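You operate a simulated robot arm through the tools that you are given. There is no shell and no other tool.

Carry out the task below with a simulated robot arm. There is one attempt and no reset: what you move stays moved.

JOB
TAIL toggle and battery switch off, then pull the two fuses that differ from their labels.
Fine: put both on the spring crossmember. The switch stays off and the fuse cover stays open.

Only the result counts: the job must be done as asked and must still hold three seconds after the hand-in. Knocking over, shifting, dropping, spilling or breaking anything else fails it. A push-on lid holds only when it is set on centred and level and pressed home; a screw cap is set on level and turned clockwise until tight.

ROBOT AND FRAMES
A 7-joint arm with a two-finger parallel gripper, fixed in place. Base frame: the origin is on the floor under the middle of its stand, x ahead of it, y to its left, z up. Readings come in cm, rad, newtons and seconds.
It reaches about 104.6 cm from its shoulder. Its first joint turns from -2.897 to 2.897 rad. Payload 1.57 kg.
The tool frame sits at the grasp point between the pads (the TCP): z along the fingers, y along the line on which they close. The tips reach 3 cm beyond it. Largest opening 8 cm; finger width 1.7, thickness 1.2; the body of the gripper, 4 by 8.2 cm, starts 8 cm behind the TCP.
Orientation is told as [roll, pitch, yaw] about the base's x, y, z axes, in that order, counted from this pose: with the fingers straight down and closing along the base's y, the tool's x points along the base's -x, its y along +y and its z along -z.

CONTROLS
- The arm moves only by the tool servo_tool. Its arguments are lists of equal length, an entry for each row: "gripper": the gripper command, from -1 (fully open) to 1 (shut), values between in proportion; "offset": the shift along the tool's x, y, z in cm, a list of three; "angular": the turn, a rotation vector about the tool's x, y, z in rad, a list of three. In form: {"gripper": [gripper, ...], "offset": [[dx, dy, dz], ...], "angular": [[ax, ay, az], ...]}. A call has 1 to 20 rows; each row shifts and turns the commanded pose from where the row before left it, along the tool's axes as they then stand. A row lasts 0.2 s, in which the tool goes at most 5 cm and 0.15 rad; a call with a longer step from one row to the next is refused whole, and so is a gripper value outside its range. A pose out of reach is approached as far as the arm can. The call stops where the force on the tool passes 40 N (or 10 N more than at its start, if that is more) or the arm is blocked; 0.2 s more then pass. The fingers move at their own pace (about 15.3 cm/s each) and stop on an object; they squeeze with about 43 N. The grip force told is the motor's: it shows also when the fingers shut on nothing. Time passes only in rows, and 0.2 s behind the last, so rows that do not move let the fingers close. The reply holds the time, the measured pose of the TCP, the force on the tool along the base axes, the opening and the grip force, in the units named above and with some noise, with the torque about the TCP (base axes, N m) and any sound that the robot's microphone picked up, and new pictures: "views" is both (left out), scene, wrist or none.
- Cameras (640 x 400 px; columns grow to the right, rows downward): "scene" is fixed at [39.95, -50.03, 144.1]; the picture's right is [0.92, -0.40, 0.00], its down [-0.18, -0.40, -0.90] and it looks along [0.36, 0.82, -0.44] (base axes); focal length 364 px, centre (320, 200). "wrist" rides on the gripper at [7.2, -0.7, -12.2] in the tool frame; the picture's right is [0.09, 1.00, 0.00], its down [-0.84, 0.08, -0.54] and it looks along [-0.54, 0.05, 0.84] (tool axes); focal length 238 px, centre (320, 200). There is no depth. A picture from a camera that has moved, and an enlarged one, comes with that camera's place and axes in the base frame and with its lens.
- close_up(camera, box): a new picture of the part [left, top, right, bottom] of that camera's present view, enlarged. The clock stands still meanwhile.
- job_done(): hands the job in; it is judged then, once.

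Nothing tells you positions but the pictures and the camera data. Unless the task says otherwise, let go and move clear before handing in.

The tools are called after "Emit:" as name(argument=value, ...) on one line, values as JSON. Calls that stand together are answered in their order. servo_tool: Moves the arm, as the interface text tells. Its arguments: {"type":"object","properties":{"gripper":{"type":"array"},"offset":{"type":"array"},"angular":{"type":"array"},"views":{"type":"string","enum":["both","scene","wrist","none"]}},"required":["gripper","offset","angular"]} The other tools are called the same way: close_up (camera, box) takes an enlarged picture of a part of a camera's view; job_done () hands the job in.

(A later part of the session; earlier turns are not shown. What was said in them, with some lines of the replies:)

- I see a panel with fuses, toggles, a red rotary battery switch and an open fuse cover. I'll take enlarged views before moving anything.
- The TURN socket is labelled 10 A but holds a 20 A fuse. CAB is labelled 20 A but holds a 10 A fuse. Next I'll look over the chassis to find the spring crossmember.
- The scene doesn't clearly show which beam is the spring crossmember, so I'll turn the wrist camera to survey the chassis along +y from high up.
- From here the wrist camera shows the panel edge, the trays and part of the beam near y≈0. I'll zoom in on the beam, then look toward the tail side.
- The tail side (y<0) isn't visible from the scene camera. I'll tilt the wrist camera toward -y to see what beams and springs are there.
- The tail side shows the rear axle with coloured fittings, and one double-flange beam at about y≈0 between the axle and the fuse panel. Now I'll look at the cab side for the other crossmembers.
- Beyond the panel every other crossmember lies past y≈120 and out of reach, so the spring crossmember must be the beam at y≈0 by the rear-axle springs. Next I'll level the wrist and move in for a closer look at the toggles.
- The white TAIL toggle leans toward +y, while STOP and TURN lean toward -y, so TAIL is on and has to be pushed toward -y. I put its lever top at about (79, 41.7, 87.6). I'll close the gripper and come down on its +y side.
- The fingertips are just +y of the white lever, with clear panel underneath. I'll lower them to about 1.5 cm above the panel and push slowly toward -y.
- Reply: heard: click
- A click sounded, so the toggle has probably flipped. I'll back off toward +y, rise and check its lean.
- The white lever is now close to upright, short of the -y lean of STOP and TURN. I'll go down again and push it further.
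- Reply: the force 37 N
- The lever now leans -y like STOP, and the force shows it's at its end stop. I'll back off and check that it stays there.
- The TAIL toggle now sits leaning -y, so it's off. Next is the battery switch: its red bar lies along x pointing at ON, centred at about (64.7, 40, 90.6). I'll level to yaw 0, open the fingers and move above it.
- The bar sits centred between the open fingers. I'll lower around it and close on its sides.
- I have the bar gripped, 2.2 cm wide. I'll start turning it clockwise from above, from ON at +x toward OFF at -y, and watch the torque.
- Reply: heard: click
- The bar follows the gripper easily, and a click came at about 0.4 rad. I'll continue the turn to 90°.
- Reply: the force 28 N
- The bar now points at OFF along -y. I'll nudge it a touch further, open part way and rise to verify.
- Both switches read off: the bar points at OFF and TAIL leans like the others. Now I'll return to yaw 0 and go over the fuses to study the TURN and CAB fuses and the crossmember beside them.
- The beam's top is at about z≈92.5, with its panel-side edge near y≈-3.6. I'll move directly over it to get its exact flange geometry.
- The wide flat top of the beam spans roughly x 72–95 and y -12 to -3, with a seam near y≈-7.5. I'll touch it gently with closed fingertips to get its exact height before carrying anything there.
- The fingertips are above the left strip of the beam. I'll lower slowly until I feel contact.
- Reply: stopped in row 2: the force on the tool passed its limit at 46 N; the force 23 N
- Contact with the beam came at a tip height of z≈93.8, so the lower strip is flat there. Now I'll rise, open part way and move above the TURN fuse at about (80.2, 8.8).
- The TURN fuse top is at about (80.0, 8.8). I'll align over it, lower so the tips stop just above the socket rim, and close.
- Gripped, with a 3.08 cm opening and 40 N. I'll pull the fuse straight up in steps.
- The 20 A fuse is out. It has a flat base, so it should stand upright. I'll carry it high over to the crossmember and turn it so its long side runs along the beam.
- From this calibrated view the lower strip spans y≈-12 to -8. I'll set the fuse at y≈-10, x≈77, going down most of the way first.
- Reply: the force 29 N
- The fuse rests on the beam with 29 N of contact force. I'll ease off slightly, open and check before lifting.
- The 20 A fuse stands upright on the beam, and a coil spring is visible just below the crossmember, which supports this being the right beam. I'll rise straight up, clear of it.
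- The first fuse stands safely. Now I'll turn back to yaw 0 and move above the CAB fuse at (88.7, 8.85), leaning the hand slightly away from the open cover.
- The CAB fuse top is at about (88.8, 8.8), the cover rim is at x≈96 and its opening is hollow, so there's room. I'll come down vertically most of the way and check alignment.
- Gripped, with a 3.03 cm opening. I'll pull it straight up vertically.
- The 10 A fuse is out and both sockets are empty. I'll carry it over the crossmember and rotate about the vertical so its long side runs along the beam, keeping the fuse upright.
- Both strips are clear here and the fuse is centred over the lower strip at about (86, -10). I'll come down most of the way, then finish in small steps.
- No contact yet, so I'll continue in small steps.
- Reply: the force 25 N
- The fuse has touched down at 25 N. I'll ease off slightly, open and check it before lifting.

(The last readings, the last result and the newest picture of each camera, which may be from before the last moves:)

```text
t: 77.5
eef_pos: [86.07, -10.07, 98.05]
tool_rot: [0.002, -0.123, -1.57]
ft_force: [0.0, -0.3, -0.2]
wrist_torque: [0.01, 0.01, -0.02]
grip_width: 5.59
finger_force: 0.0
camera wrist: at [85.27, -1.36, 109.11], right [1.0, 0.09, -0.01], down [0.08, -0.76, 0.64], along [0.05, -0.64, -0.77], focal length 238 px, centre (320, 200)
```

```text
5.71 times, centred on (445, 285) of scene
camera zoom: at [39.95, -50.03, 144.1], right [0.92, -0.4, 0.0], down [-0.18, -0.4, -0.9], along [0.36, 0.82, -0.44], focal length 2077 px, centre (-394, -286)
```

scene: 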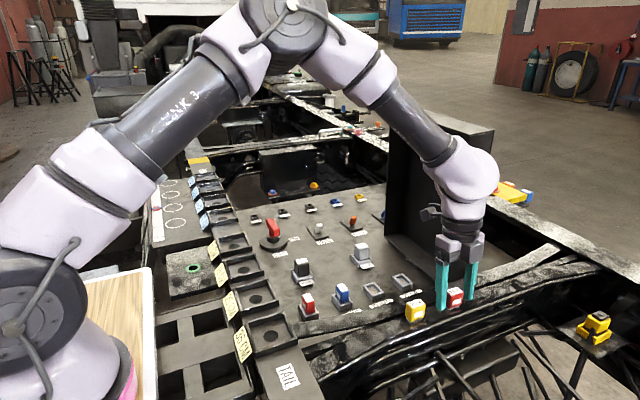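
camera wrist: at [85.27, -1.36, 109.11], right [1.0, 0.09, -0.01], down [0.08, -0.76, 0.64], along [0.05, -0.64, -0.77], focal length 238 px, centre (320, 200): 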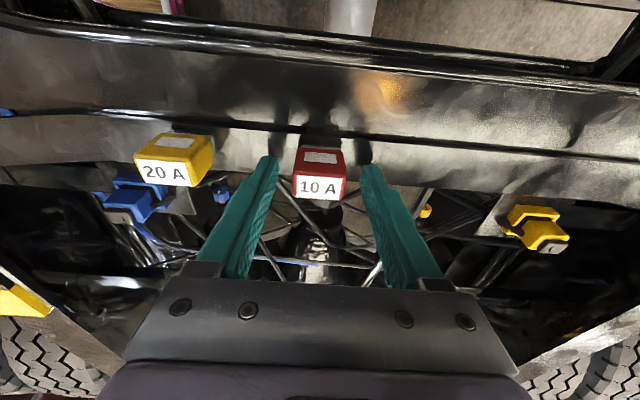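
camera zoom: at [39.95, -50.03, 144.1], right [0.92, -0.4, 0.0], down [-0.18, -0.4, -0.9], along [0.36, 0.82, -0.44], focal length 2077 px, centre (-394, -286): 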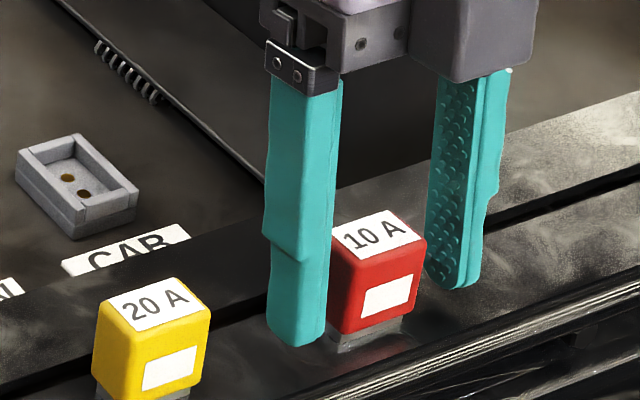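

The red fuse stands upright. I'll retreat vertically and then do a final check of everything.

Emit:
servo_tool(gripper=[-0.4, -0.4, -0.4, -0.4, -0.4, -0.4], offset=[[-0.12, 0, -0.993], [-0.24, 0, -1.99], [-0.36, 0, -2.98], [-0.36, 0, -2.98], [-0.36, 0, -2.98], [-0.36, 0, -2.98]], angular=[[0, 0, 0], [0, 0, 0], [0, 0, 0], [0, 0, 0], [0, 0, 0], [0, 0, 0]], views="both")

Emit:
close_up(camera="scene", box=[230, 170, 490, 340])

Emit:
close_up(camera="scene", box=[390, 260, 490, 330])

Emit:
close_up(camera="scene", box=[245, 195, 375, 265])

```text
t: 78.9
eef_pos: [85.86, -9.68, 113.04]
tool_rot: [0.001, -0.123, -1.57]
ft_force: [-0.1, -0.4, -0.8]
wrist_torque: [-0.01, 0.02, -0.05]
grip_width: 5.58
finger_force: 0.0
camera wrist: at [85.22, -1.07, 124.34], right [1.0, 0.09, -0.01], down [0.08, -0.76, 0.64], along [0.05, -0.64, -0.77], focal length 238 px, centre (320, 200)
```

scene: 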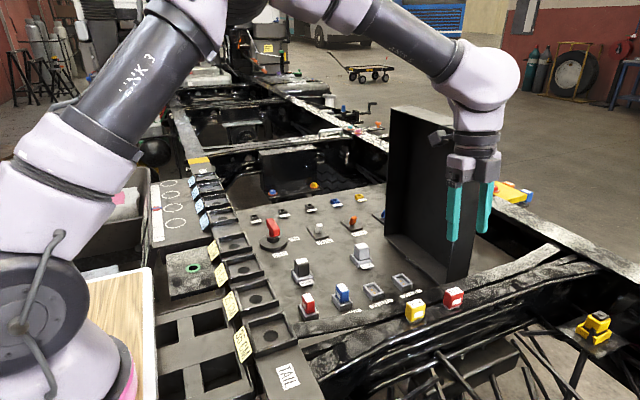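
wrist: 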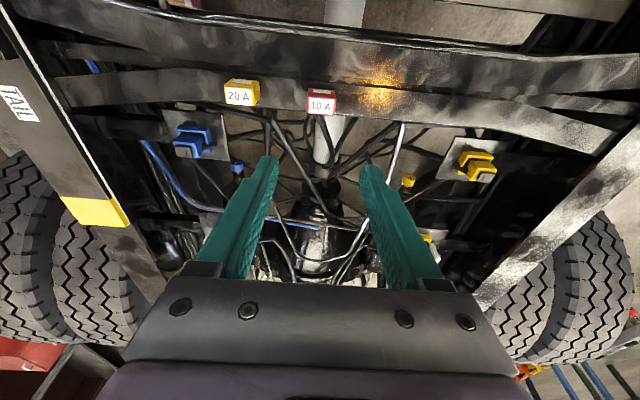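

```text
2.35 times, centred on (360, 255) of scene
camera zoom: at [39.95, -50.03, 144.1], right [0.92, -0.4, 0.0], down [-0.18, -0.4, -0.9], along [0.36, 0.82, -0.44], focal length 855 px, centre (226, 71)
```

zoom: 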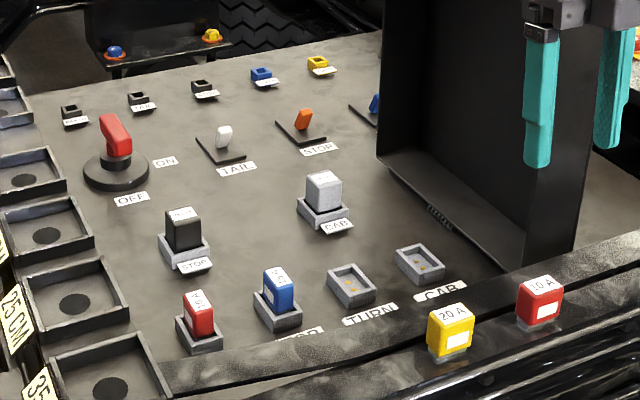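

```text
5.71 times, centred on (440, 295) of scene
camera zoom: at [39.95, -50.03, 144.1], right [0.92, -0.4, 0.0], down [-0.18, -0.4, -0.9], along [0.36, 0.82, -0.44], focal length 2077 px, centre (-366, -343)
```

zoom: 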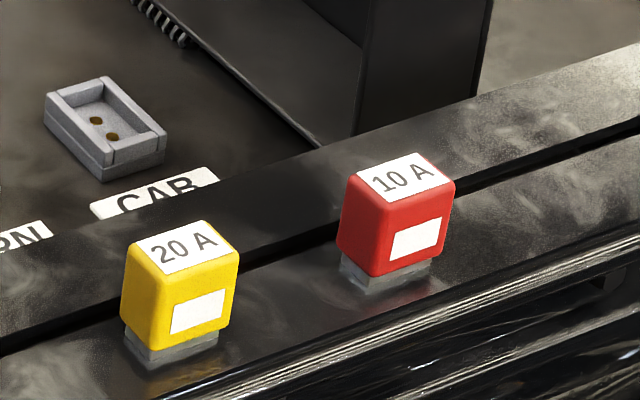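

```text
4.92 times, centred on (310, 230) of scene
camera zoom: at [39.95, -50.03, 144.1], right [0.92, -0.4, 0.0], down [-0.18, -0.4, -0.9], along [0.36, 0.82, -0.44], focal length 1790 px, centre (369, 52)
```

zoom: 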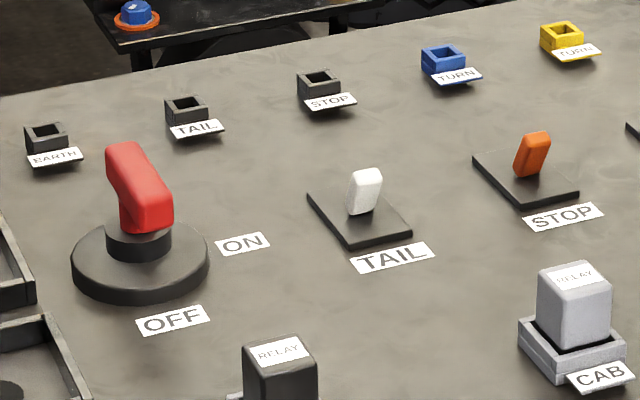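

Final check:
- **Switches:** TAIL is off, and the battery switch points at OFF.
- **Fuses:** The TURN and CAB sockets are empty, and both fuses stand upright on the crossmember.
- **Cover and arm:** The fuse cover is still open and the gripper is well clear.

I'm handing in.

Emit:
job_done()

```text
The job is handed in.
```

The job is handed in. TAIL and the battery switch are off, and the two mismatched fuses are on the crossmember.

- **TAIL toggle:** pushed over to its end stop, leaning the same way as STOP and TURN. It has no off mark, so I took that side as off.
- **Battery switch:** turned 90° so the bar points at OFF.
- **Fuses pulled:** the 20 A fuse from TURN (labelled 10 A) and the 10 A fuse from CAB (labelled 20 A). TAIL and STOP match their labels, so I left them in.
- **Placement:** both fuses stand upright on the beam between the fuse panel and the rear axle. Nothing marks it as the spring crossmember. I chose it because a coil spring sits just below it and the other crossmembers are out of reach.

The fuse cover was still open at the last look. I saw nothing else moved, and the gripper is open and well clear.
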